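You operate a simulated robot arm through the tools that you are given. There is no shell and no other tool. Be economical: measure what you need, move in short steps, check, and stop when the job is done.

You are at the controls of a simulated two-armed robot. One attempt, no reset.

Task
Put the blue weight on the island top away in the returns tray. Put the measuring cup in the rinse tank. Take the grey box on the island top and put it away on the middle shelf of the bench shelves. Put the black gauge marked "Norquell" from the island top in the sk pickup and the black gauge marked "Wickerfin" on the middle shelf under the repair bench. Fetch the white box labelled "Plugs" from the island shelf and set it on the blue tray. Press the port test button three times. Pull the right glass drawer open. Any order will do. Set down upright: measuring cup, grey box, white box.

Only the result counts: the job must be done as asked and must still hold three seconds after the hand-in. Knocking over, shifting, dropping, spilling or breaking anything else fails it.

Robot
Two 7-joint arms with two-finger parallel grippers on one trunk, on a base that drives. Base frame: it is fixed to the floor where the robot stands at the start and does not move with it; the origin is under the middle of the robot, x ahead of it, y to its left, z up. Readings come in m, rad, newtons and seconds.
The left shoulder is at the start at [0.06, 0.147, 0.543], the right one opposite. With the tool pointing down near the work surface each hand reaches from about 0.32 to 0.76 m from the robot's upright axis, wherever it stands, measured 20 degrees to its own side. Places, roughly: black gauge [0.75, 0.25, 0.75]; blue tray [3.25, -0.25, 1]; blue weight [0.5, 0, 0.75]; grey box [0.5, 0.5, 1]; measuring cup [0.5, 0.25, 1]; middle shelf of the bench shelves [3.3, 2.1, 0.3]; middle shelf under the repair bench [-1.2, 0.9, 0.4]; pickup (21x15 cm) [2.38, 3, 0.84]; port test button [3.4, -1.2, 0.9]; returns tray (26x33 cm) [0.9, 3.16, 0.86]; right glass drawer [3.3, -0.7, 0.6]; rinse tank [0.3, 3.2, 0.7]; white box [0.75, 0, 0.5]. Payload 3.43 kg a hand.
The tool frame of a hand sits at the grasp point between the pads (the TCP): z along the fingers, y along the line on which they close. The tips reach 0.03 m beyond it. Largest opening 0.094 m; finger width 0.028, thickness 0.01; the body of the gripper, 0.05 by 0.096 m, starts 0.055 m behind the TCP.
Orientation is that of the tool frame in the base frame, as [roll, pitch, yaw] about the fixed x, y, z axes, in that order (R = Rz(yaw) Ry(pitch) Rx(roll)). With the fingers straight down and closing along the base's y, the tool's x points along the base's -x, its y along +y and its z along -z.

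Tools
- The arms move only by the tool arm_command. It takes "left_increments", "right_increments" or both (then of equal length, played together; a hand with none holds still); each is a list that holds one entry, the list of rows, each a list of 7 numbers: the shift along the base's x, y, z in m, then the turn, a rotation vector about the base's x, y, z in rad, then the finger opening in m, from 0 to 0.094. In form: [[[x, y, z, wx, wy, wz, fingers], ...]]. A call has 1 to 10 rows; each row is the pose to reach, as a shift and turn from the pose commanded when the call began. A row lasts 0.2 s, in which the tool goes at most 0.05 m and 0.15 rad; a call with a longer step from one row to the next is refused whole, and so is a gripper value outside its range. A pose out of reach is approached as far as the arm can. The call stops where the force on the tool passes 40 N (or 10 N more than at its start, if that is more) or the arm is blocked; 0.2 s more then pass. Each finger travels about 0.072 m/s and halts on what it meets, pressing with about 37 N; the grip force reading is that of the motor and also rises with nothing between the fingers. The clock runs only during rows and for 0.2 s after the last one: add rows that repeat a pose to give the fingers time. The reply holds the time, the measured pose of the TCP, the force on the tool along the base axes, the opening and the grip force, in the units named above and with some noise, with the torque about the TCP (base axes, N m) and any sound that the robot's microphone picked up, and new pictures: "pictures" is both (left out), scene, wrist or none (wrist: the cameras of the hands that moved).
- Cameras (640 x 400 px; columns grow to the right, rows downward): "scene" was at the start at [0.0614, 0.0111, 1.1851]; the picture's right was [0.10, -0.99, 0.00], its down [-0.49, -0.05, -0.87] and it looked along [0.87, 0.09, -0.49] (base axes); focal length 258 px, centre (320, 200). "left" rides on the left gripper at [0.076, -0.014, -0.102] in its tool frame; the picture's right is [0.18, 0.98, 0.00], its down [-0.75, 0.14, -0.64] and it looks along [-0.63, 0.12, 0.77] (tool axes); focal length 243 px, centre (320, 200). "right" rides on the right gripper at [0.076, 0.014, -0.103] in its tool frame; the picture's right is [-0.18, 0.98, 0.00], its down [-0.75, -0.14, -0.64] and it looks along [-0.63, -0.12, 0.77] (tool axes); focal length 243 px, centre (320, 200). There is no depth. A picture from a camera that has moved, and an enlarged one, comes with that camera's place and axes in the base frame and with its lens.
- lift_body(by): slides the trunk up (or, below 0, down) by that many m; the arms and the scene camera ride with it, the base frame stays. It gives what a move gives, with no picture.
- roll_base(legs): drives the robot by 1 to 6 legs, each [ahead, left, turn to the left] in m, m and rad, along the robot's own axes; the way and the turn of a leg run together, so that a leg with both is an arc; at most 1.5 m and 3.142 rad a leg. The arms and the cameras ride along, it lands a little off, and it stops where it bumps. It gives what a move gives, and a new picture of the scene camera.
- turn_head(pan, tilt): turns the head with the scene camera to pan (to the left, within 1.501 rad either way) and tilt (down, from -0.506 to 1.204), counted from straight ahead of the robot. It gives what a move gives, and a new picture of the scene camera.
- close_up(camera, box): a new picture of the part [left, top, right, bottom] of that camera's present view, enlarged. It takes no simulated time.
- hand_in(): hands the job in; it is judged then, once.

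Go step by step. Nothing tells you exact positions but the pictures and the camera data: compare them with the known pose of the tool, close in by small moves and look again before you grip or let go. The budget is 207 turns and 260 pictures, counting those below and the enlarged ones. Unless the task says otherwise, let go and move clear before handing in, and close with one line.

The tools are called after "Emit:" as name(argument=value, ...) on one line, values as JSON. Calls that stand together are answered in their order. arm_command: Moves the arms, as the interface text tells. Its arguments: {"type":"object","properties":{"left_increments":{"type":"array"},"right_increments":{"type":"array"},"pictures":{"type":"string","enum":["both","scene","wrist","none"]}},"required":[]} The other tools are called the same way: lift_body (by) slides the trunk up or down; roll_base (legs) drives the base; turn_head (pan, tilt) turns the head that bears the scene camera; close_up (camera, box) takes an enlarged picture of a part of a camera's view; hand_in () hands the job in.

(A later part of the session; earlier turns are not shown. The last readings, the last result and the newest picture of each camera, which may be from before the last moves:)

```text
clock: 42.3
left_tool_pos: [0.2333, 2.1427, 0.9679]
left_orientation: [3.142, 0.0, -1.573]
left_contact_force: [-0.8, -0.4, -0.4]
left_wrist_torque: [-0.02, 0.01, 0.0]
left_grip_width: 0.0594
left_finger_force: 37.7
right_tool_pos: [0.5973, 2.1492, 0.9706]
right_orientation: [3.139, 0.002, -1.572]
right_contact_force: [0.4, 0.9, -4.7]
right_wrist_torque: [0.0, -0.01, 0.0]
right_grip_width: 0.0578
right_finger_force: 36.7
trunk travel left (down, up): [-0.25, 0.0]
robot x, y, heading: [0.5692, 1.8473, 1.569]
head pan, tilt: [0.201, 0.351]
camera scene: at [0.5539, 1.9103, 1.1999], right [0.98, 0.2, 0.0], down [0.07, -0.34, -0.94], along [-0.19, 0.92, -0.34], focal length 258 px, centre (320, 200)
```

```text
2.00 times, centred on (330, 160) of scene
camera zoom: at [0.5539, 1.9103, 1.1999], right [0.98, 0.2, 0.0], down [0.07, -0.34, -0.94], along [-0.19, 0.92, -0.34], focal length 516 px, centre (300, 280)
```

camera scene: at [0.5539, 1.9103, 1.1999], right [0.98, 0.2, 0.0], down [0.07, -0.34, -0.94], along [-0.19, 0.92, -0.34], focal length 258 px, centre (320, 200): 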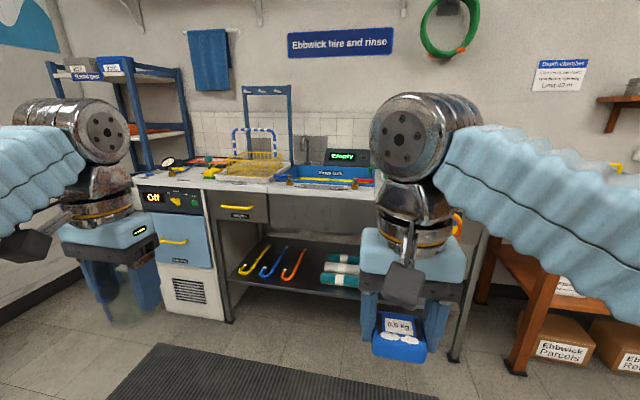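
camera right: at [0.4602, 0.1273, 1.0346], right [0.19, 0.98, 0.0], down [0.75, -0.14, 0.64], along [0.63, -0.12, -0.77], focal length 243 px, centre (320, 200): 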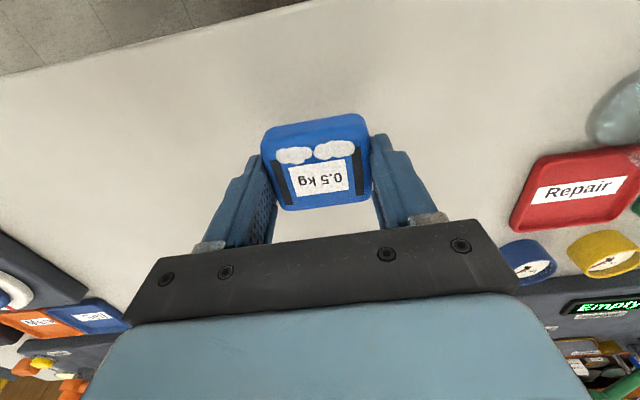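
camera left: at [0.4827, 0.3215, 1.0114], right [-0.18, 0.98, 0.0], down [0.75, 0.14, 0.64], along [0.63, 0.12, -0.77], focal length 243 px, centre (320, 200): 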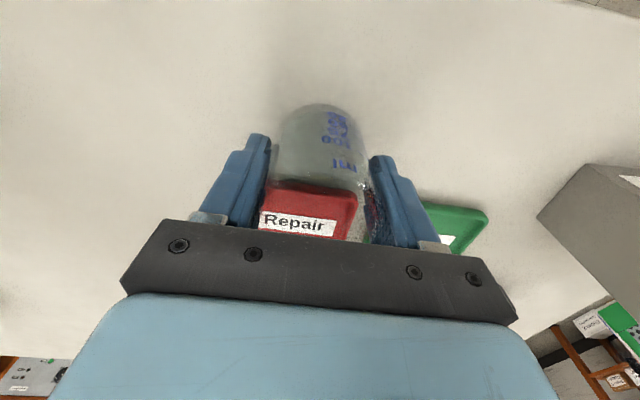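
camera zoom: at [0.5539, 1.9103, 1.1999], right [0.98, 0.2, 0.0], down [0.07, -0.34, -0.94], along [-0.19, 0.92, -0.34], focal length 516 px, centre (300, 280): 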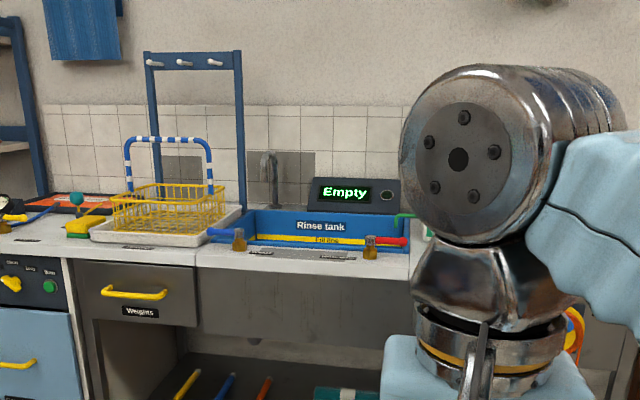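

The sunk blue "Rinse tank" is visible. I drive closer so the camera looks down into it.

Emit:
roll_base(legs=[[0.55, 0, 0]])

Emit:
turn_head(pan=0.2, tilt=0.6)

Emit:
turn_head(pan=-0.75, tilt=0.5)

```text
clock: 45.4
left_tool_pos: [0.2418, 2.6759, 0.9672]
left_orientation: [3.141, 0.001, -1.585]
left_contact_force: [-0.4, 0.1, -0.1]
left_wrist_torque: [-0.01, 0.0, 0.01]
left_grip_width: 0.0592
left_finger_force: 36.8
right_tool_pos: [0.6048, 2.6779, 0.9701]
right_orientation: [3.141, 0.0, -1.585]
right_contact_force: [-0.1, 0.7, -4.5]
right_wrist_torque: [0.02, 0.02, 0.02]
right_grip_width: 0.0577
right_finger_force: 37.0
trunk travel left (down, up): [-0.25, 0.0]
robot x, y, heading: [0.5796, 2.3741, 1.555]
head pan, tilt: [0.201, 0.351]
camera scene: at [0.5588, 2.4399, 1.1999], right [0.98, 0.18, 0.0], down [0.06, -0.34, -0.94], along [-0.17, 0.92, -0.34], focal length 258 px, centre (320, 200)
```

scene: 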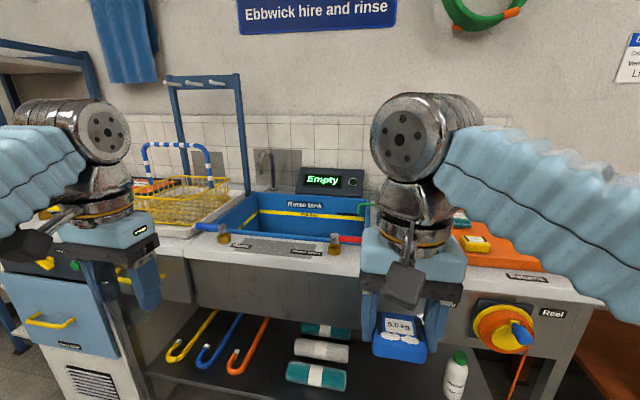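

```text
clock: 46.2
left_tool_pos: [0.2413, 2.6762, 0.9682]
left_orientation: [-3.141, 0.0, -1.587]
left_contact_force: [0.4, 0.7, -0.1]
left_wrist_torque: [0.0, 0.0, 0.01]
left_grip_width: 0.0595
left_finger_force: 37.2
right_tool_pos: [0.6031, 2.6771, 0.9711]
right_orientation: [3.139, 0.003, -1.586]
right_contact_force: [-0.1, -0.2, -4.9]
right_wrist_torque: [0.02, -0.04, 0.0]
right_grip_width: 0.0578
right_finger_force: 37.0
trunk travel left (down, up): [-0.25, 0.0]
robot x, y, heading: [0.5769, 2.3784, 1.557]
head pan, tilt: [0.201, 0.6]
camera scene: at [0.5597, 2.4354, 1.1772], right [0.98, 0.18, 0.0], down [0.1, -0.55, -0.83], along [-0.15, 0.81, -0.56], focal length 258 px, centre (320, 200)
```

scene: 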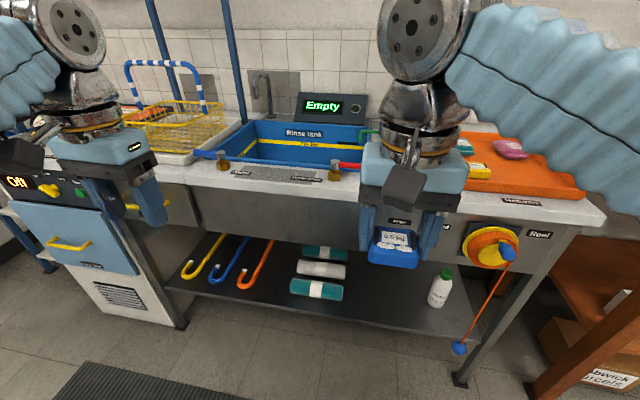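

```text
clock: 47.4
left_tool_pos: [0.2411, 2.6746, 0.968]
left_orientation: [3.141, 0.0, -1.587]
left_contact_force: [1.0, 0.2, -1.1]
left_wrist_torque: [-0.01, 0.0, -0.02]
left_grip_width: 0.0589
left_finger_force: 37.2
right_tool_pos: [0.6036, 2.6781, 0.9697]
right_orientation: [3.141, 0.001, -1.585]
right_contact_force: [0.5, -0.8, -5.4]
right_wrist_torque: [0.02, -0.01, 0.0]
right_grip_width: 0.0579
right_finger_force: 37.2
trunk travel left (down, up): [-0.25, 0.0]
robot x, y, heading: [0.5755, 2.3767, 1.557]
head pan, tilt: [-0.75, 0.499]
camera scene: at [0.639, 2.4142, 1.1862], right [0.72, -0.69, 0.0], down [-0.33, -0.35, -0.88], along [0.61, 0.63, -0.48], focal length 258 px, centre (320, 200)
```

scene: 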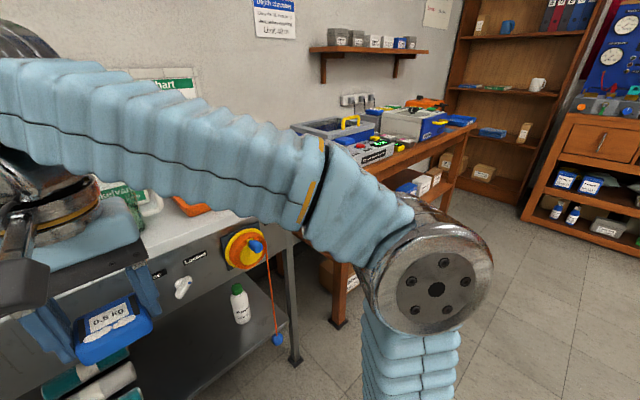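

The orange returns tray has free room at its front right, near (0.95, 3.08). I raise the cup hand a bit and creep closer and right.

Emit:
arm_command(left_increments=[[[0, -0.02, 0.03, 0, 0, 0, 0.045], [0, -0.05, 0.06, 0, 0, 0, 0.045]]], pictures="none")

Emit:
roll_base(legs=[[0.0, -0.12, 0.014], [0.17, 0, 0]])

Emit:
turn_head(pan=-0.3, tilt=0.6)

```text
clock: 48.0
left_tool_pos: [0.2391, 2.654, 1.0023]
left_orientation: [3.141, 0.002, -1.593]
left_contact_force: [-0.7, 0.2, 0.4]
left_wrist_torque: [0.01, -0.01, 0.0]
left_grip_width: 0.0594
left_finger_force: 36.7
left hand out of reach, approached as far as the arm can: row 1, 2
right_tool_pos: [0.6039, 2.6785, 0.9702]
right_orientation: [3.14, 0.0, -1.587]
right_contact_force: [-0.6, 0.4, -5.4]
right_wrist_torque: [0.0, 0.0, 0.02]
right_grip_width: 0.0578
right_finger_force: 36.6
trunk travel left (down, up): [-0.25, 0.0]
robot x, y, heading: [0.5771, 2.3745, 1.553]
head pan, tilt: [-0.75, 0.499]
```

```text
clock: 50.3
left_tool_pos: [0.357, 2.8173, 1.0009]
left_orientation: [3.139, 0.003, -1.57]
left_contact_force: [-0.5, 0.6, -0.5]
left_wrist_torque: [0.02, -0.01, 0.0]
left_grip_width: 0.0589
left_finger_force: 37.3
right_tool_pos: [0.7236, 2.8495, 0.9703]
right_orientation: [3.139, 0.001, -1.567]
right_contact_force: [-0.1, -0.7, -4.5]
right_wrist_torque: [0.01, -0.05, -0.03]
right_grip_width: 0.0575
right_finger_force: 37.0
trunk travel left (down, up): [-0.25, 0.0]
robot x, y, heading: [0.7016, 2.5467, 1.572]
head pan, tilt: [-0.75, 0.499]
camera scene: at [0.7622, 2.586, 1.1863], right [0.73, -0.68, 0.0], down [-0.33, -0.35, -0.88], along [0.6, 0.64, -0.48], focal length 258 px, centre (320, 200)
```

scene: 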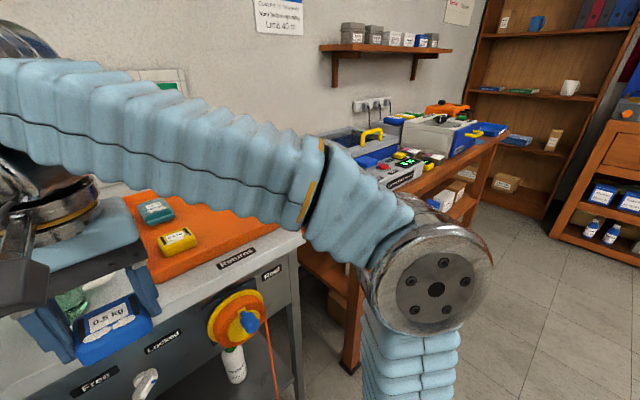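

```text
clock: 51.2
left_tool_pos: [0.3572, 2.8189, 1.0015]
left_orientation: [3.14, 0.002, -1.569]
left_contact_force: [0.1, 0.0, 0.2]
left_wrist_torque: [0.0, -0.03, 0.02]
left_grip_width: 0.0594
left_finger_force: 36.5
right_tool_pos: [0.7235, 2.8496, 0.9694]
right_orientation: [3.138, 0.0, -1.568]
right_contact_force: [0.3, 0.2, -5.4]
right_wrist_torque: [0.03, 0.01, 0.02]
right_grip_width: 0.0579
right_finger_force: 36.6
trunk travel left (down, up): [-0.25, 0.0]
robot x, y, heading: [0.7023, 2.5449, 1.566]
head pan, tilt: [-0.3, 0.6]
camera scene: at [0.7264, 2.6041, 1.1772], right [0.96, -0.3, 0.0], down [-0.17, -0.54, -0.83], along [0.24, 0.79, -0.56], focal length 258 px, centre (320, 200)
```

scene: 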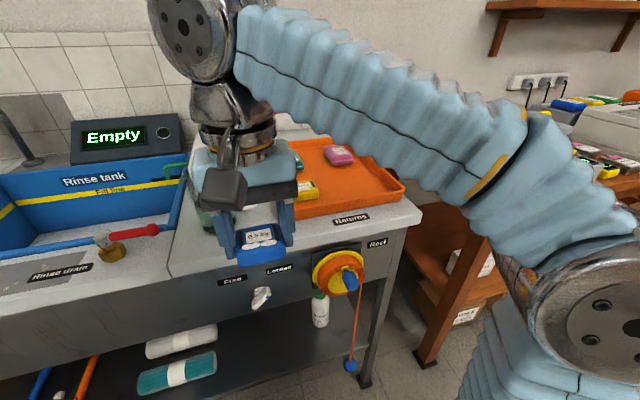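

Tray: front-right corner at about (1.03, 3.0), yellow at (0.84, 3.06), pink at (0.96, 3.21). I'll carry the weight over (0.955, 3.085).

Emit:
arm_command(right_increments=[[[0.035, 0.02, 0, 0, 0, 0, 0.03], [0.07, 0.04, 0, 0, 0, 0, 0.03], [0.105, 0.07, 0, 0, 0, 0, 0.03], [0.14, 0.1, 0, 0, 0, 0, 0.03], [0.175, 0.13, 0, 0, 0, 0, 0.03], [0.2, 0.16, 0, 0, 0, 0, 0.03], [0.22, 0.2, 0, 0, 0, 0, 0.03], [0.23, 0.235, 0, 0, 0, 0, 0.03]]], pictures="both")

```text
clock: 53.0
left_tool_pos: [0.3576, 2.8174, 1.0018]
left_orientation: [-3.14, 0.001, -1.569]
left_contact_force: [-0.5, -1.1, 0.0]
left_wrist_torque: [0.04, -0.04, -0.04]
left_grip_width: 0.0595
left_finger_force: 37.2
right_tool_pos: [0.9488, 3.0451, 0.9521]
right_orientation: [3.14, 0.002, -1.569]
right_contact_force: [0.0, -1.2, -4.9]
right_wrist_torque: [0.03, 0.0, -0.02]
right_grip_width: 0.0579
right_finger_force: 37.0
right hand out of reach, approached as far as the arm can: row 7, 8
trunk travel left (down, up): [-0.25, 0.0]
robot x, y, heading: [0.7, 2.5482, 1.578]
head pan, tilt: [-0.3, 0.6]
camera scene: at [0.726, 2.6033, 1.1772], right [0.96, -0.29, 0.0], down [-0.17, -0.54, -0.83], along [0.24, 0.79, -0.56], focal length 258 px, centre (320, 200)
camera right: at [0.9359, 2.9684, 1.0551], right [-0.98, 0.18, 0.0], down [0.14, 0.75, 0.64], along [0.12, 0.63, -0.77], focal length 243 px, centre (320, 200)
```

scene: 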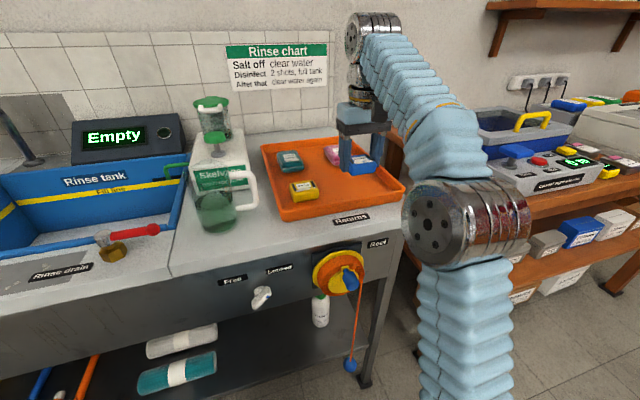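
right: 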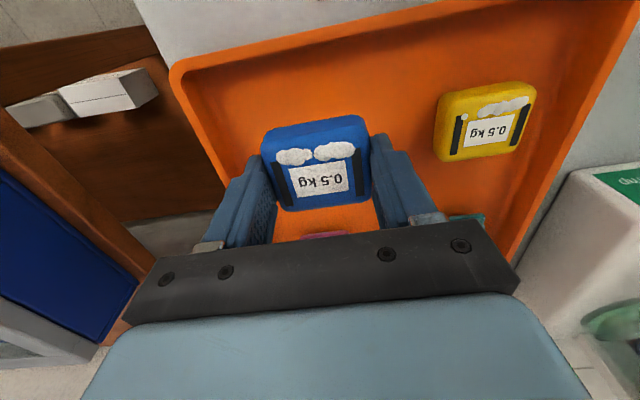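

The weight hangs over free tray floor. I lower it until contact.

Emit:
arm_command(right_increments=[[[0.003, 0.012, -0.02, 0, 0, 0, 0.03], [0.003, 0.018, -0.035, 0, 0, 0, 0.03], [0.003, 0.018, -0.045, 0, 0, 0, 0.03], [0.003, 0.018, -0.053, 0, 0, 0, 0.03]]], pictures="wrist")

```text
clock: 54.0
left_tool_pos: [0.3579, 2.8184, 1.0021]
left_orientation: [3.14, 0.001, -1.57]
left_contact_force: [-0.5, -0.1, 0.7]
left_wrist_torque: [0.01, -0.01, 0.02]
left_grip_width: 0.0591
left_finger_force: 36.8
right_tool_pos: [0.9535, 3.065, 0.8986]
right_orientation: [3.14, 0.0, -1.57]
right_contact_force: [-0.6, -0.5, -4.0]
right_wrist_torque: [0.02, 0.0, 0.0]
right_grip_width: 0.0577
right_finger_force: 36.9
trunk travel left (down, up): [-0.25, 0.0]
robot x, y, heading: [0.6991, 2.547, 1.573]
head pan, tilt: [-0.3, 0.6]
camera right: at [0.9397, 2.9891, 1.0009], right [-0.98, 0.18, 0.0], down [0.14, 0.75, 0.64], along [0.12, 0.63, -0.77], focal length 243 px, centre (320, 200)
```

right: 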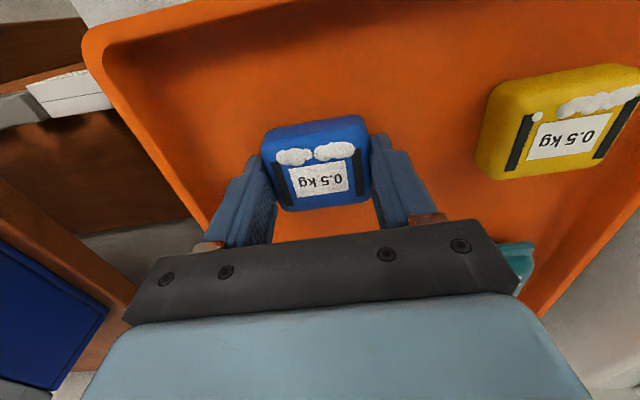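

Emit:
arm_command(right_increments=[[[0, 0, -0.006, 0, 0, 0, 0.03], [0, 0, -0.012, 0, 0, 0, 0.03], [0, 0, -0.018, 0, 0, 0, 0.03], [0, 0, -0.024, 0, 0, 0, 0.03]]], pictures="none")

```text
clock: 54.5
left_tool_pos: [0.3571, 2.8161, 1.002]
left_orientation: [3.141, 0.003, -1.57]
left_contact_force: [-0.3, -0.1, -0.3]
left_wrist_torque: [-0.01, 0.03, 0.01]
left_grip_width: 0.0594
left_finger_force: 36.9
right_tool_pos: [0.9527, 3.0651, 0.8962]
right_orientation: [3.141, 0.015, -1.572]
right_contact_force: [-0.1, -1.4, 18.5]
right_wrist_torque: [-0.64, -0.68, -0.08]
right_grip_width: 0.0579
right_finger_force: 37.1
trunk travel left (down, up): [-0.25, 0.0]
robot x, y, heading: [0.7005, 2.5493, 1.57]
head pan, tilt: [-0.3, 0.6]
stopped in row 2 (right hand): the force on the tool passed its limit at 55 N (the readings are from after the stop); the commanded pose is now the measured one
```

The weight is on the tray floor. I open a little and lift straight up.

Emit:
arm_command(right_increments=[[[0, 0, 0.002, 0, 0, 0, 0.06], [0, 0, 0.002, 0, 0, 0, 0.078], [0, 0, 0.002, 0, 0, 0, 0.078], [0, 0, 0.03, 0, 0, 0, 0.078], [0, 0, 0.055, 0, 0, 0, 0.078], [-0.02, -0.04, 0.07, 0, 0, 0, 0.078], [-0.06, -0.08, 0.07, 0, 0, 0, 0.078], [-0.1, -0.12, 0.07, 0, 0, 0, 0.078], [-0.13, -0.16, 0.07, 0, 0, 0, 0.078], [-0.16, -0.2, 0.07, 0, 0, 0, 0.078]]], pictures="scene")

```text
refused: row 7 steps farther than a row can; nothing moved
```

Emit:
arm_command(right_increments=[[[0, 0, 0.002, 0, 0, 0, 0.06], [0, 0, 0.002, 0, 0, 0, 0.078], [0, 0, 0.002, 0, 0, 0, 0.078], [0, 0, 0.03, 0, 0, 0, 0.078], [0, 0, 0.055, 0, 0, 0, 0.078], [-0.02, -0.03, 0.07, 0, 0, 0, 0.078], [-0.04, -0.07, 0.07, 0, 0, 0, 0.078], [-0.06, -0.11, 0.07, 0, 0, 0, 0.078], [-0.08, -0.15, 0.07, 0, 0, 0, 0.078], [-0.1, -0.19, 0.07, 0, 0, 0, 0.078]]], pictures="scene")

```text
clock: 56.8
left_tool_pos: [0.3573, 2.8184, 1.0022]
left_orientation: [-3.141, 0.002, -1.569]
left_contact_force: [-0.9, -0.3, 0.4]
left_wrist_torque: [0.01, -0.01, 0.01]
left_grip_width: 0.0592
left_finger_force: 36.5
right_tool_pos: [0.851, 2.8765, 0.9617]
right_orientation: [3.139, 0.014, -1.57]
right_contact_force: [-0.5, -0.8, 0.0]
right_wrist_torque: [0.0, -0.01, 0.01]
right_grip_width: 0.0779
right_finger_force: 0.0
trunk travel left (down, up): [-0.25, 0.0]
robot x, y, heading: [0.6973, 2.5497, 1.575]
head pan, tilt: [-0.3, 0.6]
camera scene: at [0.7264, 2.6042, 1.1772], right [0.96, -0.29, 0.0], down [-0.17, -0.54, -0.82], along [0.24, 0.79, -0.57], focal length 258 px, centre (320, 200)
```

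scene: 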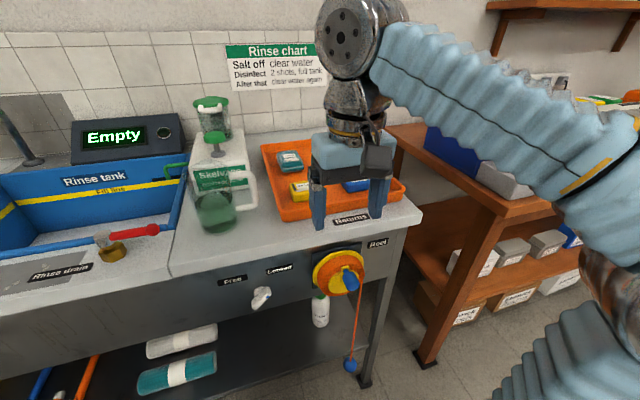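

The weight is in the tray. Now I look at the rinse tank and the cup hand.

Emit:
turn_head(pan=0.35, tilt=0.65)

```text
clock: 57.8
left_tool_pos: [0.3577, 2.8182, 1.0007]
left_orientation: [3.139, 0.002, -1.569]
left_contact_force: [0.3, 0.0, -0.5]
left_wrist_torque: [-0.01, 0.03, 0.01]
left_grip_width: 0.0594
left_finger_force: 37.3
right_tool_pos: [0.851, 2.8774, 0.9621]
right_orientation: [3.14, 0.014, -1.569]
right_contact_force: [0.5, 1.4, -0.1]
right_wrist_torque: [0.02, -0.01, 0.0]
right_grip_width: 0.0779
right_finger_force: 0.0
trunk travel left (down, up): [-0.25, 0.0]
robot x, y, heading: [0.6985, 2.5482, 1.577]
head pan, tilt: [0.351, 0.649]
camera scene: at [0.6704, 2.601, 1.1729], right [0.94, 0.34, 0.0], down [0.21, -0.57, -0.8], along [-0.27, 0.75, -0.6], focal length 258 px, centre (320, 200)
```

scene: 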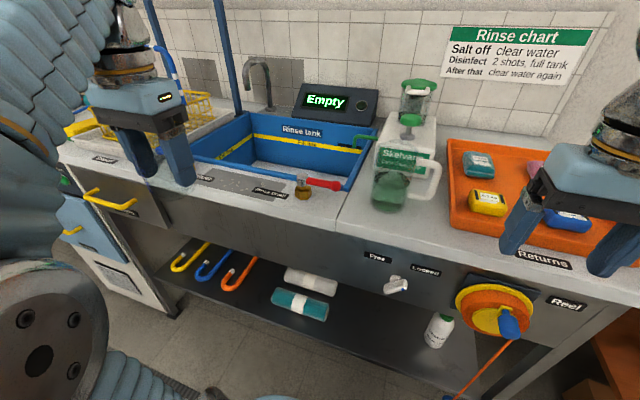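

The tank opening spans roughly x 0.1–0.57, y 3.04–3.38, floor near z 0.69; a dispenser stands at (0.68, 3.03). I pull the right hand back, bring the cup hand in line, then creep forward and left.

Emit:
arm_command(left_increments=[[[0.04, 0, 0, 0, 0, 0, 0.045], [0.08, 0, 0, 0, 0, 0, 0.045], [0.12, 0, 0, 0, 0, 0, 0.045], [0.15, 0, 0, 0, 0, 0, 0.045]]], right_increments=[[[0.02, -0.03, 0, 0, 0, 0, 0.078], [0.04, -0.06, 0, 0, 0, 0, 0.078], [0.05, -0.08, 0, 0, 0, 0, 0.078], [0.05, -0.08, 0, 0, 0, 0, 0.078]]], pictures="none")

Emit:
roll_base(legs=[[0.0, 0.1, 0], [0.09, 0, 0]])

```text
clock: 58.8
left_tool_pos: [0.5028, 2.8257, 0.998]
left_orientation: [3.14, 0.002, -1.57]
left_contact_force: [0.2, -0.8, 0.0]
left_wrist_torque: [0.01, 0.03, -0.01]
left_grip_width: 0.059
left_finger_force: 36.8
left hand out of reach, approached as far as the arm can: row 2, 3, 4
right_tool_pos: [0.9012, 2.7973, 0.9651]
right_orientation: [3.14, 0.015, -1.569]
right_contact_force: [-0.2, -1.0, 0.0]
right_wrist_torque: [0.02, 0.01, 0.0]
right_grip_width: 0.078
right_finger_force: 0.0
trunk travel left (down, up): [-0.25, 0.0]
robot x, y, heading: [0.7018, 2.5475, 1.57]
head pan, tilt: [0.351, 0.649]
```

```text
clock: 60.6
left_tool_pos: [0.4023, 2.9169, 0.9992]
left_orientation: [3.137, 0.003, -1.574]
left_contact_force: [0.8, -0.1, -0.2]
left_wrist_torque: [0.01, -0.02, 0.0]
left_grip_width: 0.0594
left_finger_force: 37.4
right_tool_pos: [0.8006, 2.8865, 0.9642]
right_orientation: [3.141, 0.013, -1.575]
right_contact_force: [0.3, -0.3, 0.3]
right_wrist_torque: [0.0, 0.03, 0.0]
right_grip_width: 0.0778
right_finger_force: 0.0
trunk travel left (down, up): [-0.25, 0.0]
robot x, y, heading: [0.5953, 2.6394, 1.569]
head pan, tilt: [0.351, 0.649]
camera scene: at [0.569, 2.6911, 1.1729], right [0.94, 0.34, 0.0], down [0.21, -0.57, -0.8], along [-0.27, 0.75, -0.6], focal length 258 px, centre (320, 200)
```

scene: 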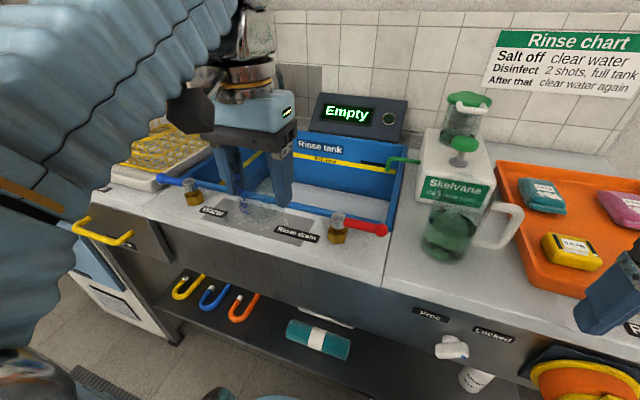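

There was no bump. I move the cup forward over the tank between the two valve posts.

Emit:
arm_command(left_increments=[[[-0.01, 0.04, -0.01, 0, 0, 0, 0.045], [-0.02, 0.08, -0.02, 0, 0, 0, 0.045], [-0.02, 0.12, -0.03, 0, 0, 0, 0.045], [-0.02, 0.15, -0.035, 0, 0, 0, 0.045], [-0.02, 0.18, -0.04, 0, 0, 0, 0.045]]], pictures="both")

```text
clock: 61.8
left_tool_pos: [0.3809, 3.096, 0.96]
left_orientation: [-3.141, 0.003, -1.577]
left_contact_force: [0.0, -0.4, 0.5]
left_wrist_torque: [0.0, 0.01, 0.02]
left_grip_width: 0.0595
left_finger_force: 37.0
right_tool_pos: [0.8016, 2.8862, 0.9658]
right_orientation: [3.14, 0.013, -1.574]
right_contact_force: [0.5, 0.5, 0.7]
right_wrist_torque: [0.03, -0.01, 0.0]
right_grip_width: 0.0779
right_finger_force: 0.0
trunk travel left (down, up): [-0.25, 0.0]
robot x, y, heading: [0.5951, 2.6345, 1.567]
head pan, tilt: [0.351, 0.649]
camera scene: at [0.5691, 2.6911, 1.1729], right [0.94, 0.34, 0.0], down [0.21, -0.57, -0.8], along [-0.27, 0.75, -0.6], focal length 258 px, centre (320, 200)
camera left: at [0.3951, 3.018, 1.0627], right [-0.98, -0.18, 0.0], down [-0.14, 0.75, 0.64], along [-0.12, 0.63, -0.77], focal length 243 px, centre (320, 200)
```

scene: 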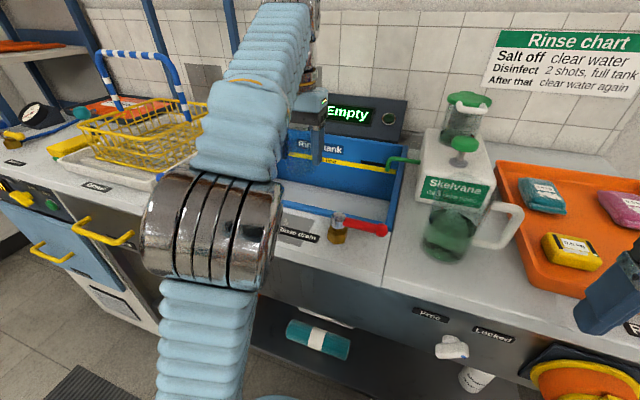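
left: 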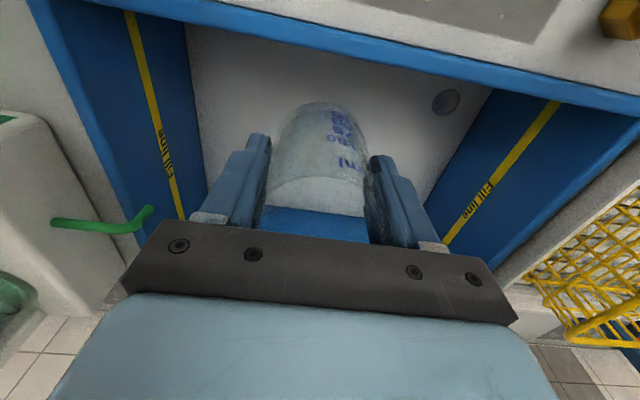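

The cup is over the tank. I go down and further in, so the hand's camera clears the front rim.

Emit:
arm_command(left_increments=[[[0, 0.02, -0.025, 0, 0, 0, 0.045], [0, 0.04, -0.045, 0, 0, 0, 0.045], [0, 0.06, -0.065, 0, 0, 0, 0.045], [0, 0.08, -0.095, 0, 0, 0, 0.045], [0, 0.09, -0.125, 0, 0, 0, 0.045]]], pictures="both")

```text
clock: 63.0
left_tool_pos: [0.3857, 3.1823, 0.8505]
left_orientation: [3.14, 0.006, -1.576]
left_contact_force: [-0.2, 0.4, 0.6]
left_wrist_torque: [-0.01, -0.01, 0.0]
left_grip_width: 0.0593
left_finger_force: 36.1
left hand out of reach, approached as far as the arm can: row 5
right_tool_pos: [0.8, 2.8857, 0.9645]
right_orientation: [3.141, 0.014, -1.574]
right_contact_force: [-0.7, -0.8, 0.1]
right_wrist_torque: [0.0, -0.01, 0.02]
right_grip_width: 0.0779
right_finger_force: 0.0
trunk travel left (down, up): [-0.25, 0.0]
robot x, y, heading: [0.5982, 2.6374, 1.564]
head pan, tilt: [0.351, 0.649]
camera scene: at [0.5687, 2.6911, 1.173], right [0.94, 0.34, 0.0], down [0.21, -0.57, -0.8], along [-0.27, 0.75, -0.6], focal length 258 px, centre (320, 200)
camera left: at [0.4001, 3.1044, 0.9532], right [-0.98, -0.18, 0.0], down [-0.14, 0.75, 0.65], along [-0.12, 0.64, -0.76], focal length 243 px, centre (320, 200)
```

scene: 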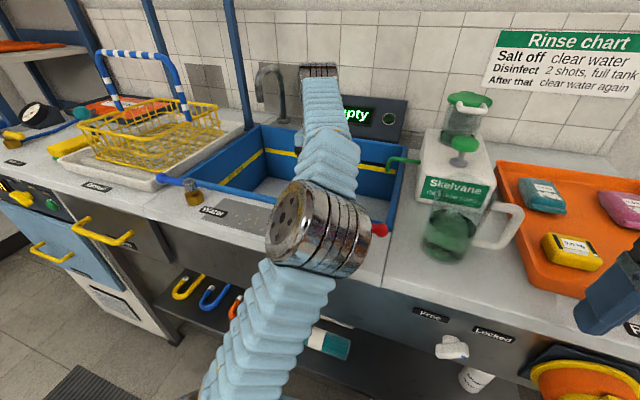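
left: 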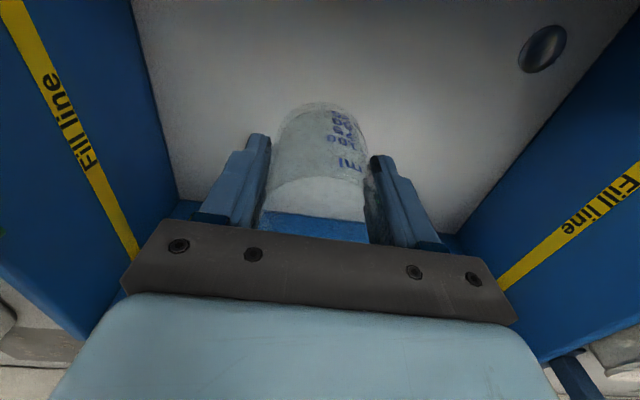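

The hand hit a reach limit here. I back off slightly in y and try going lower, watching the elbow against the valve.

Emit:
arm_command(left_increments=[[[0, -0.02, -0.01, 0, 0, 0, 0.045], [0, -0.025, -0.03, 0, 0, 0, 0.045]]], pictures="scene")

```text
clock: 63.6
left_tool_pos: [0.3852, 3.1561, 0.819]
left_orientation: [3.14, 0.001, -1.574]
left_contact_force: [0.0, -0.1, -0.4]
left_wrist_torque: [-0.02, 0.04, -0.02]
left_grip_width: 0.0593
left_finger_force: 37.2
right_tool_pos: [0.7999, 2.8865, 0.9647]
right_orientation: [3.14, 0.013, -1.574]
right_contact_force: [0.0, -0.7, -0.1]
right_wrist_torque: [0.03, 0.03, -0.01]
right_grip_width: 0.078
right_finger_force: 0.1
trunk travel left (down, up): [-0.25, 0.0]
robot x, y, heading: [0.5988, 2.6381, 1.569]
head pan, tilt: [0.351, 0.649]
camera scene: at [0.5691, 2.6913, 1.1729], right [0.94, 0.34, 0.0], down [0.21, -0.57, -0.8], along [-0.27, 0.75, -0.6], focal length 258 px, centre (320, 200)
```

scene: 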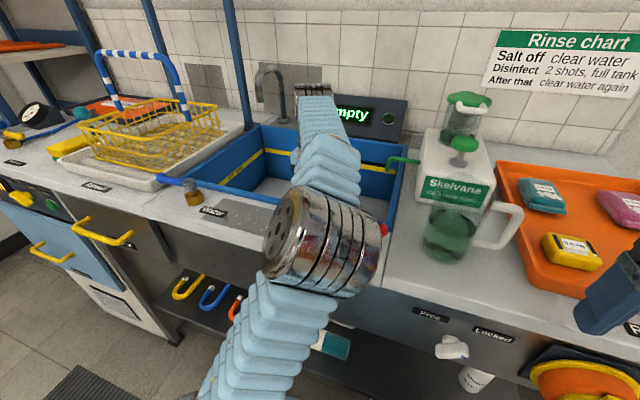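

Lowering works; the forearm clears the rim and the elbow barely moves. I continue down in small steps.

Emit:
arm_command(left_increments=[[[0, 0, -0.02, 0, 0, 0, 0.045], [0, 0, -0.04, 0, 0, 0, 0.045]]], pictures="both")

```text
clock: 64.2
left_tool_pos: [0.3851, 3.158, 0.7789]
left_orientation: [3.14, 0.003, -1.574]
left_contact_force: [0.1, -0.1, -0.5]
left_wrist_torque: [0.01, 0.01, 0.01]
left_grip_width: 0.0589
left_finger_force: 37.0
right_tool_pos: [0.8012, 2.8866, 0.9646]
right_orientation: [3.14, 0.016, -1.574]
right_contact_force: [0.8, 0.1, -0.5]
right_wrist_torque: [-0.02, -0.01, -0.01]
right_grip_width: 0.0778
right_finger_force: 0.0
trunk travel left (down, up): [-0.25, 0.0]
robot x, y, heading: [0.5988, 2.637, 1.571]
head pan, tilt: [0.351, 0.649]
camera scene: at [0.569, 2.6913, 1.1729], right [0.94, 0.34, 0.0], down [0.21, -0.57, -0.8], along [-0.27, 0.75, -0.6], focal length 258 px, centre (320, 200)
camera left: at [0.4001, 3.0803, 0.8824], right [-0.98, -0.18, 0.0], down [-0.14, 0.75, 0.64], along [-0.12, 0.63, -0.77], focal length 243 px, centre (320, 200)
```

scene: 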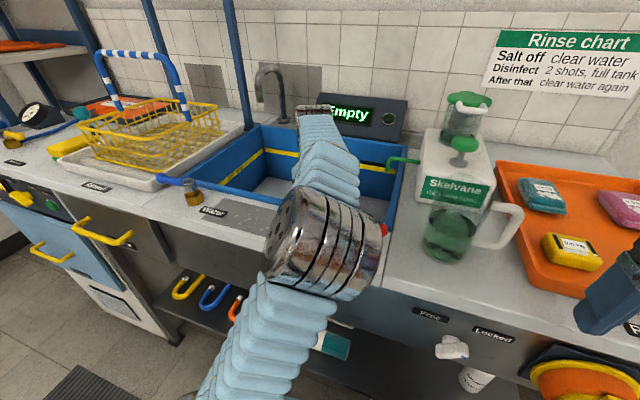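
left: 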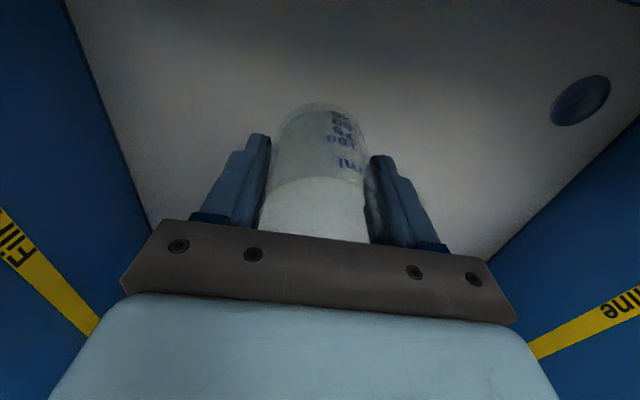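

Elbow still has room. I lower the last centimetres until the base touches.

Emit:
arm_command(left_increments=[[[0, 0, -0.015, 0, 0, 0, 0.045], [0, 0, -0.025, 0, 0, 0, 0.045], [0, 0, -0.03, 0, 0, 0, 0.045], [0, 0, -0.035, 0, 0, 0, 0.045], [0, 0, -0.04, 0, 0, 0, 0.045]]], pictures="both")

```text
clock: 65.4
left_tool_pos: [0.3844, 3.1578, 0.7384]
left_orientation: [3.139, 0.002, -1.575]
left_contact_force: [0.4, -0.1, -0.4]
left_wrist_torque: [0.03, -0.02, -0.04]
left_grip_width: 0.0593
left_finger_force: 37.4
right_tool_pos: [0.8012, 2.8855, 0.964]
right_orientation: [3.139, 0.013, -1.576]
right_contact_force: [0.0, -0.3, 0.6]
right_wrist_torque: [0.04, 0.03, 0.03]
right_grip_width: 0.0782
right_finger_force: 0.0
trunk travel left (down, up): [-0.25, 0.0]
robot x, y, heading: [0.5972, 2.6388, 1.572]
head pan, tilt: [0.351, 0.649]
camera scene: at [0.569, 2.6914, 1.1729], right [0.94, 0.34, 0.0], down [0.21, -0.57, -0.8], along [-0.27, 0.75, -0.6], focal length 258 px, centre (320, 200)
camera left: at [0.4003, 3.0808, 0.8404], right [-0.98, -0.18, 0.0], down [-0.14, 0.75, 0.64], along [-0.12, 0.63, -0.77], focal length 243 px, centre (320, 200)
```

scene: 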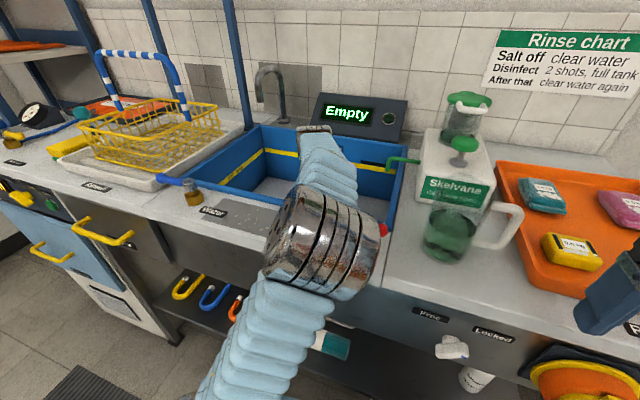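
left: 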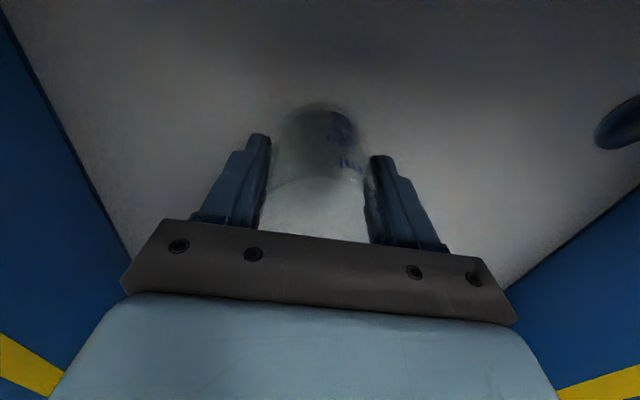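

Emit:
arm_command(left_increments=[[[0, 0, -0.005, 0, 0, 0, 0.045], [0, 0, -0.01, 0, 0, 0, 0.045], [0, 0, -0.015, 0, 0, 0, 0.045], [0, 0, -0.02, 0, 0, 0, 0.045], [0, 0, -0.025, 0, 0, 0, 0.045], [0, 0, -0.03, 0, 0, 0, 0.045]]], pictures="both")

```text
clock: 66.8
left_tool_pos: [0.386, 3.1574, 0.7148]
left_orientation: [3.14, 0.009, -1.577]
left_contact_force: [2.2, -5.5, 20.6]
left_wrist_torque: [-0.45, -0.08, -0.01]
left_grip_width: 0.0591
left_finger_force: 37.4
right_tool_pos: [0.8014, 2.8847, 0.9645]
right_orientation: [3.137, 0.015, -1.574]
right_contact_force: [-0.7, 0.4, 0.2]
right_wrist_torque: [-0.01, 0.03, 0.03]
right_grip_width: 0.0779
right_finger_force: 0.1
trunk travel left (down, up): [-0.25, 0.0]
robot x, y, heading: [0.5949, 2.6388, 1.567]
head pan, tilt: [0.351, 0.649]
stopped in row 6 (left hand): the force on the tool passed its limit at 48 N (the readings are from after the stop); the commanded pose is now the measured one
camera scene: at [0.5697, 2.6898, 1.1727], right [0.94, 0.34, 0.0], down [0.21, -0.57, -0.8], along [-0.27, 0.75, -0.6], focal length 258 px, centre (320, 200)
camera left: at [0.4019, 3.0803, 0.8169], right [-0.98, -0.18, 0.0], down [-0.14, 0.75, 0.65], along [-0.12, 0.64, -0.76], focal length 243 px, centre (320, 200)
```

scene: 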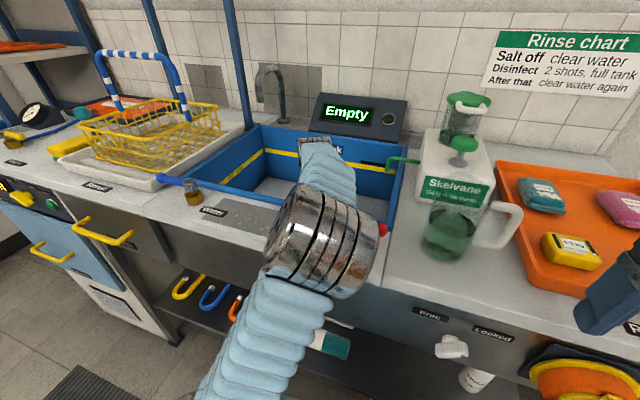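
left: 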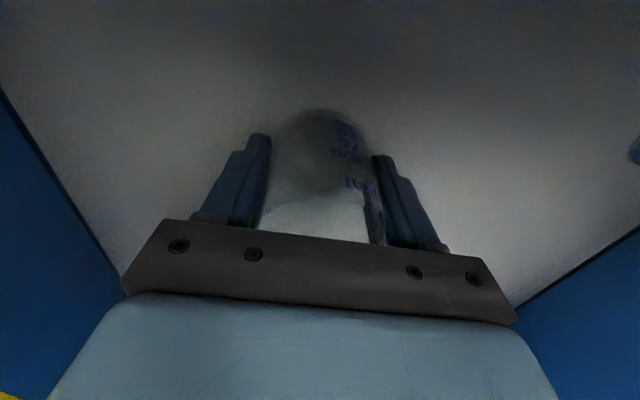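

The cup base has touched the tank floor. I open and lift straight up the way I came.

Emit:
arm_command(left_increments=[[[0, 0, 0.002, 0, 0, 0, 0.06], [0, 0, 0.002, 0, 0, 0, 0.075], [0, 0, 0.002, 0, 0, 0, 0.09], [0, 0, 0.002, 0, 0, 0, 0.09], [0, 0, 0.02, 0, 0, 0, 0.09], [0, 0, 0.05, 0, 0, 0, 0.09], [0, 0, 0.09, 0, 0, 0, 0.09], [0, 0, 0.13, 0, 0, 0, 0.09]]], pictures="wrist")

```text
clock: 68.6
left_tool_pos: [0.3864, 3.1585, 0.8434]
left_orientation: [3.14, 0.004, -1.575]
left_contact_force: [0.1, -0.8, 0.2]
left_wrist_torque: [0.01, -0.01, 0.0]
left_grip_width: 0.09
left_finger_force: 0.2
right_tool_pos: [0.8017, 2.8867, 0.9649]
right_orientation: [3.14, 0.013, -1.574]
right_contact_force: [0.1, 0.3, -0.3]
right_wrist_torque: [0.0, -0.01, 0.0]
right_grip_width: 0.0781
right_finger_force: 0.0
trunk travel left (down, up): [-0.25, 0.0]
robot x, y, heading: [0.5993, 2.6405, 1.568]
head pan, tilt: [0.351, 0.649]
camera left: at [0.4014, 3.0812, 0.9465], right [-0.98, -0.18, 0.0], down [-0.14, 0.75, 0.65], along [-0.12, 0.64, -0.76], focal length 243 px, centre (320, 200)
```

left: 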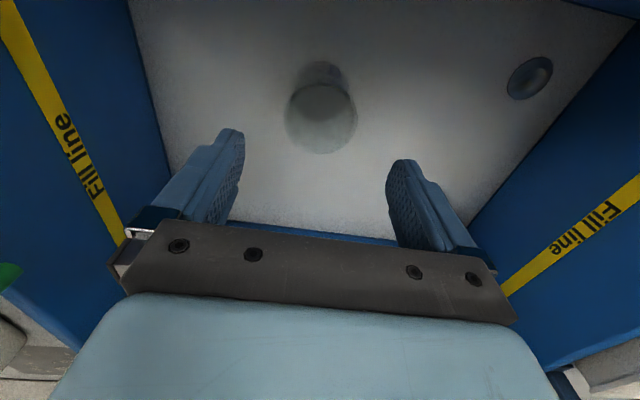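

The cup stands upright in the tank. I retract the left hand back over the rim along the reverse path.

Emit:
arm_command(left_increments=[[[0, -0.01, 0.04, 0, 0, 0, 0.09], [0, -0.03, 0.07, 0, 0, 0, 0.09], [0, -0.055, 0.105, 0, 0, 0, 0.09], [0.01, -0.095, 0.125, 0, 0, 0, 0.09], [0.01, -0.14, 0.14, 0, 0, 0, 0.09], [0.01, -0.185, 0.15, 0, 0, 0, 0.09], [0.01, -0.22, 0.15, 0, 0, 0, 0.09], [0.01, -0.25, 0.15, 0, 0, 0, 0.09]]], pictures="scene")

```text
clock: 70.4
left_tool_pos: [0.3963, 2.9078, 0.9917]
left_orientation: [3.141, 0.005, -1.575]
left_contact_force: [0.7, 0.0, -0.5]
left_wrist_torque: [-0.04, -0.01, 0.0]
left_grip_width: 0.0901
left_finger_force: 0.1
right_tool_pos: [0.8009, 2.8869, 0.9651]
right_orientation: [3.14, 0.013, -1.575]
right_contact_force: [-0.6, -0.2, 0.8]
right_wrist_torque: [0.0, 0.02, 0.03]
right_grip_width: 0.078
right_finger_force: 0.0
trunk travel left (down, up): [-0.25, 0.0]
robot x, y, heading: [0.5956, 2.6372, 1.569]
head pan, tilt: [0.351, 0.649]
camera scene: at [0.569, 2.6916, 1.1729], right [0.94, 0.34, 0.0], down [0.21, -0.57, -0.8], along [-0.27, 0.75, -0.6], focal length 258 px, centre (320, 200)
```

scene: 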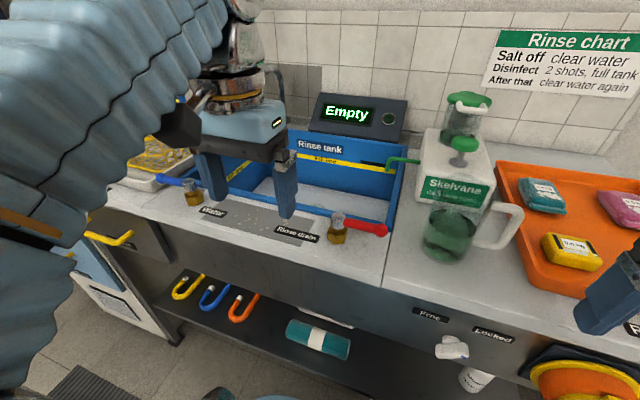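

Cup done. I go back to the island front: back out, sidestep, turn to face it, and slide to y≈0.4.

Emit:
roll_base(legs=[[-0.9, 0, 0], [0, 0.75, 0], [-0.5, 0, 0], [0, 0, -1.57], [0, -0.8, 0]])

Emit:
turn_head(pan=0.3, tilt=0.5)

```text
clock: 88.7
left_tool_pos: [0.1666, 0.6694, 0.9924]
left_orientation: [3.14, 0.005, -3.085]
left_contact_force: [-0.5, -0.1, 0.1]
left_wrist_torque: [0.04, 0.0, -0.04]
left_grip_width: 0.09
left_finger_force: 0.0
right_tool_pos: [0.1696, 0.2622, 0.9639]
right_orientation: [3.139, 0.014, -3.084]
right_contact_force: [-0.6, 1.4, -0.5]
right_wrist_torque: [-0.01, -0.01, 0.03]
right_grip_width: 0.078
right_finger_force: 0.0
trunk travel left (down, up): [-0.25, 0.0]
robot x, y, heading: [-0.0894, 0.4534, 0.058]
head pan, tilt: [0.351, 0.649]
camera scene: at [-0.0402, 0.4862, 1.1729], right [0.4, -0.92, 0.0], down [-0.55, -0.24, -0.8], along [0.73, 0.32, -0.6], focal length 258 px, centre (320, 200)
```

scene: 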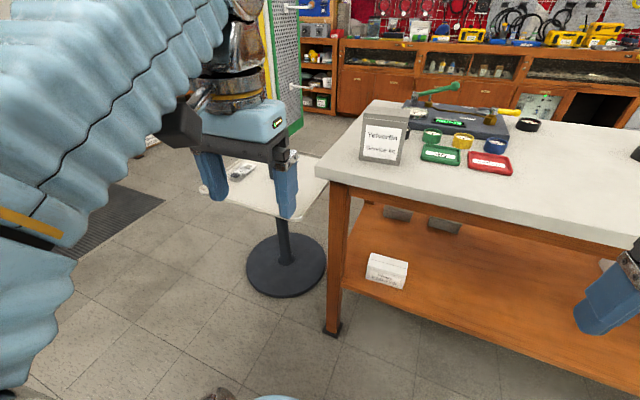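

```text
clock: 89.4
left_tool_pos: [0.1664, 0.6698, 0.9908]
left_orientation: [3.14, 0.005, -3.083]
left_contact_force: [-0.4, -0.2, 0.0]
left_wrist_torque: [0.02, 0.03, -0.01]
left_grip_width: 0.0901
left_finger_force: 0.0
right_tool_pos: [0.1695, 0.2646, 0.9644]
right_orientation: [3.14, 0.015, -3.084]
right_contact_force: [0.7, -0.5, 0.5]
right_wrist_torque: [0.0, -0.01, -0.01]
right_grip_width: 0.0781
right_finger_force: 0.0
trunk travel left (down, up): [-0.25, 0.0]
robot x, y, heading: [-0.0873, 0.4521, 0.056]
head pan, tilt: [0.3, 0.499]
camera scene: at [-0.0346, 0.4835, 1.1862], right [0.35, -0.94, 0.0], down [-0.45, -0.17, -0.88], along [0.82, 0.31, -0.48], focal length 258 px, centre (320, 200)
```

scene: 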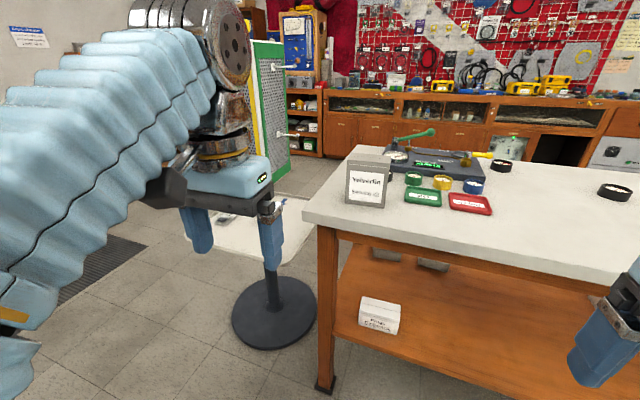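

I zoom on the gauges from here.

Emit:
close_up(camera="scene", box=[486, 155, 526, 180])

Emit:
close_up(camera="scene", box=[593, 180, 633, 205])

Emit:
close_up(camera="scene", box=[330, 130, 490, 230])

```text
16.00 times, centred on (506, 168) of scene
camera zoom: at [-0.0346, 0.4835, 1.1862], right [0.35, -0.94, 0.0], down [-0.45, -0.17, -0.88], along [0.82, 0.31, -0.48], focal length 4124 px, centre (-2656, 720)
```

zoom: 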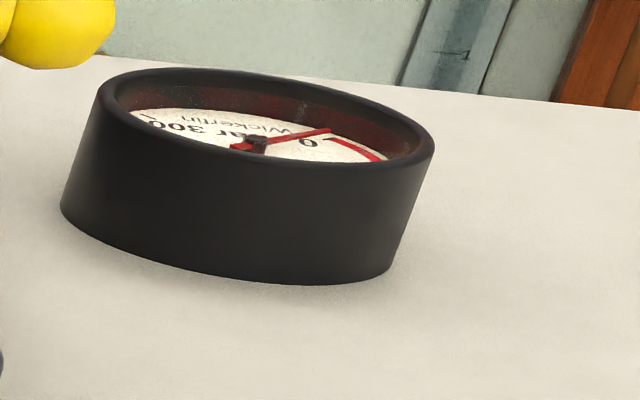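

```text
16.00 times, centred on (613, 192) of scene
camera zoom: at [-0.0346, 0.4835, 1.1862], right [0.35, -0.94, 0.0], down [-0.45, -0.17, -0.88], along [0.82, 0.31, -0.48], focal length 4124 px, centre (-4368, 320)
```

zoom: 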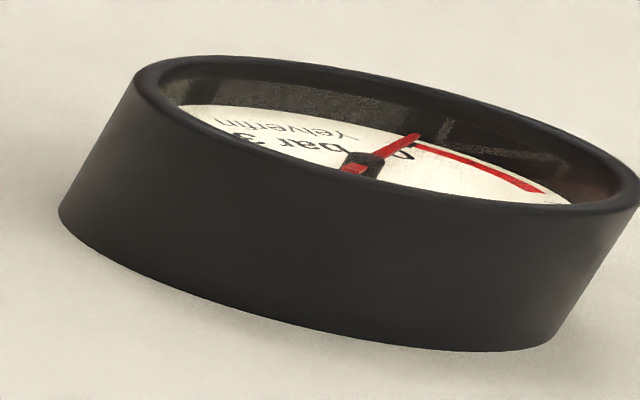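

```text
4.00 times, centred on (410, 180) of scene
camera zoom: at [-0.0346, 0.4835, 1.1862], right [0.35, -0.94, 0.0], down [-0.45, -0.17, -0.88], along [0.82, 0.31, -0.48], focal length 1031 px, centre (-40, 280)
```

zoom: 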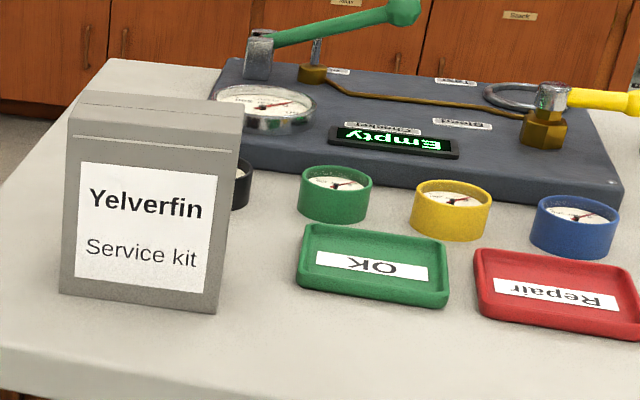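

B reads "Wickerfin", C "Yelverfin" (decoy), so A behind the grey kit is likely Norquell. I check the destination shelves from here.

Emit:
close_up(camera="scene", box=[270, 60, 430, 160])

Emit:
turn_head(pan=1.4, tilt=0.5)

```text
4.00 times, centred on (350, 110) of scene
camera zoom: at [-0.0346, 0.4835, 1.1862], right [0.35, -0.94, 0.0], down [-0.45, -0.17, -0.88], along [0.82, 0.31, -0.48], focal length 1031 px, centre (200, 560)
```

zoom: 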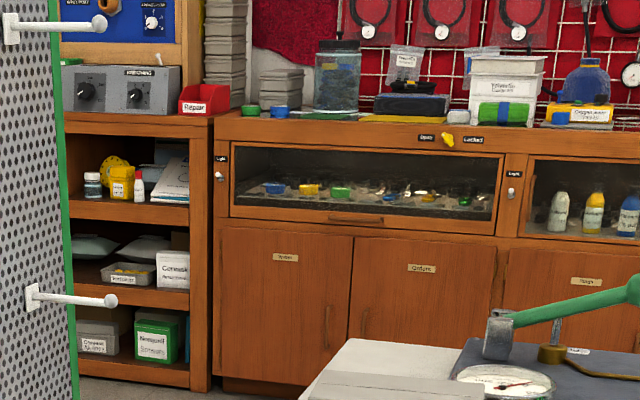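

```text
clock: 90.7
left_tool_pos: [0.1668, 0.6688, 0.9925]
left_orientation: [3.14, 0.005, -3.085]
left_contact_force: [0.5, -0.1, 0.3]
left_wrist_torque: [-0.01, 0.01, 0.0]
left_grip_width: 0.0901
left_finger_force: 0.0
right_tool_pos: [0.1699, 0.2627, 0.9647]
right_orientation: [3.138, 0.014, -3.084]
right_contact_force: [-0.4, 0.0, -0.6]
right_wrist_torque: [0.01, -0.01, -0.01]
right_grip_width: 0.0782
right_finger_force: 0.0
trunk travel left (down, up): [-0.25, 0.0]
robot x, y, heading: [-0.0891, 0.4508, 0.06]
head pan, tilt: [1.4, 0.499]
camera scene: at [-0.1095, 0.542, 1.1863], right [0.99, -0.11, 0.0], down [-0.05, -0.48, -0.88], along [0.1, 0.87, -0.48], focal length 258 px, centre (320, 200)
```

scene: 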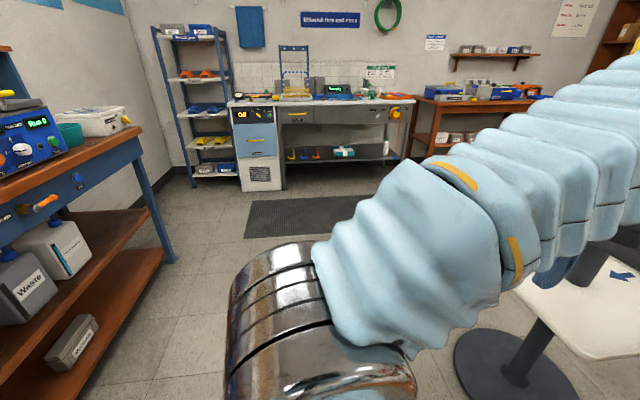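

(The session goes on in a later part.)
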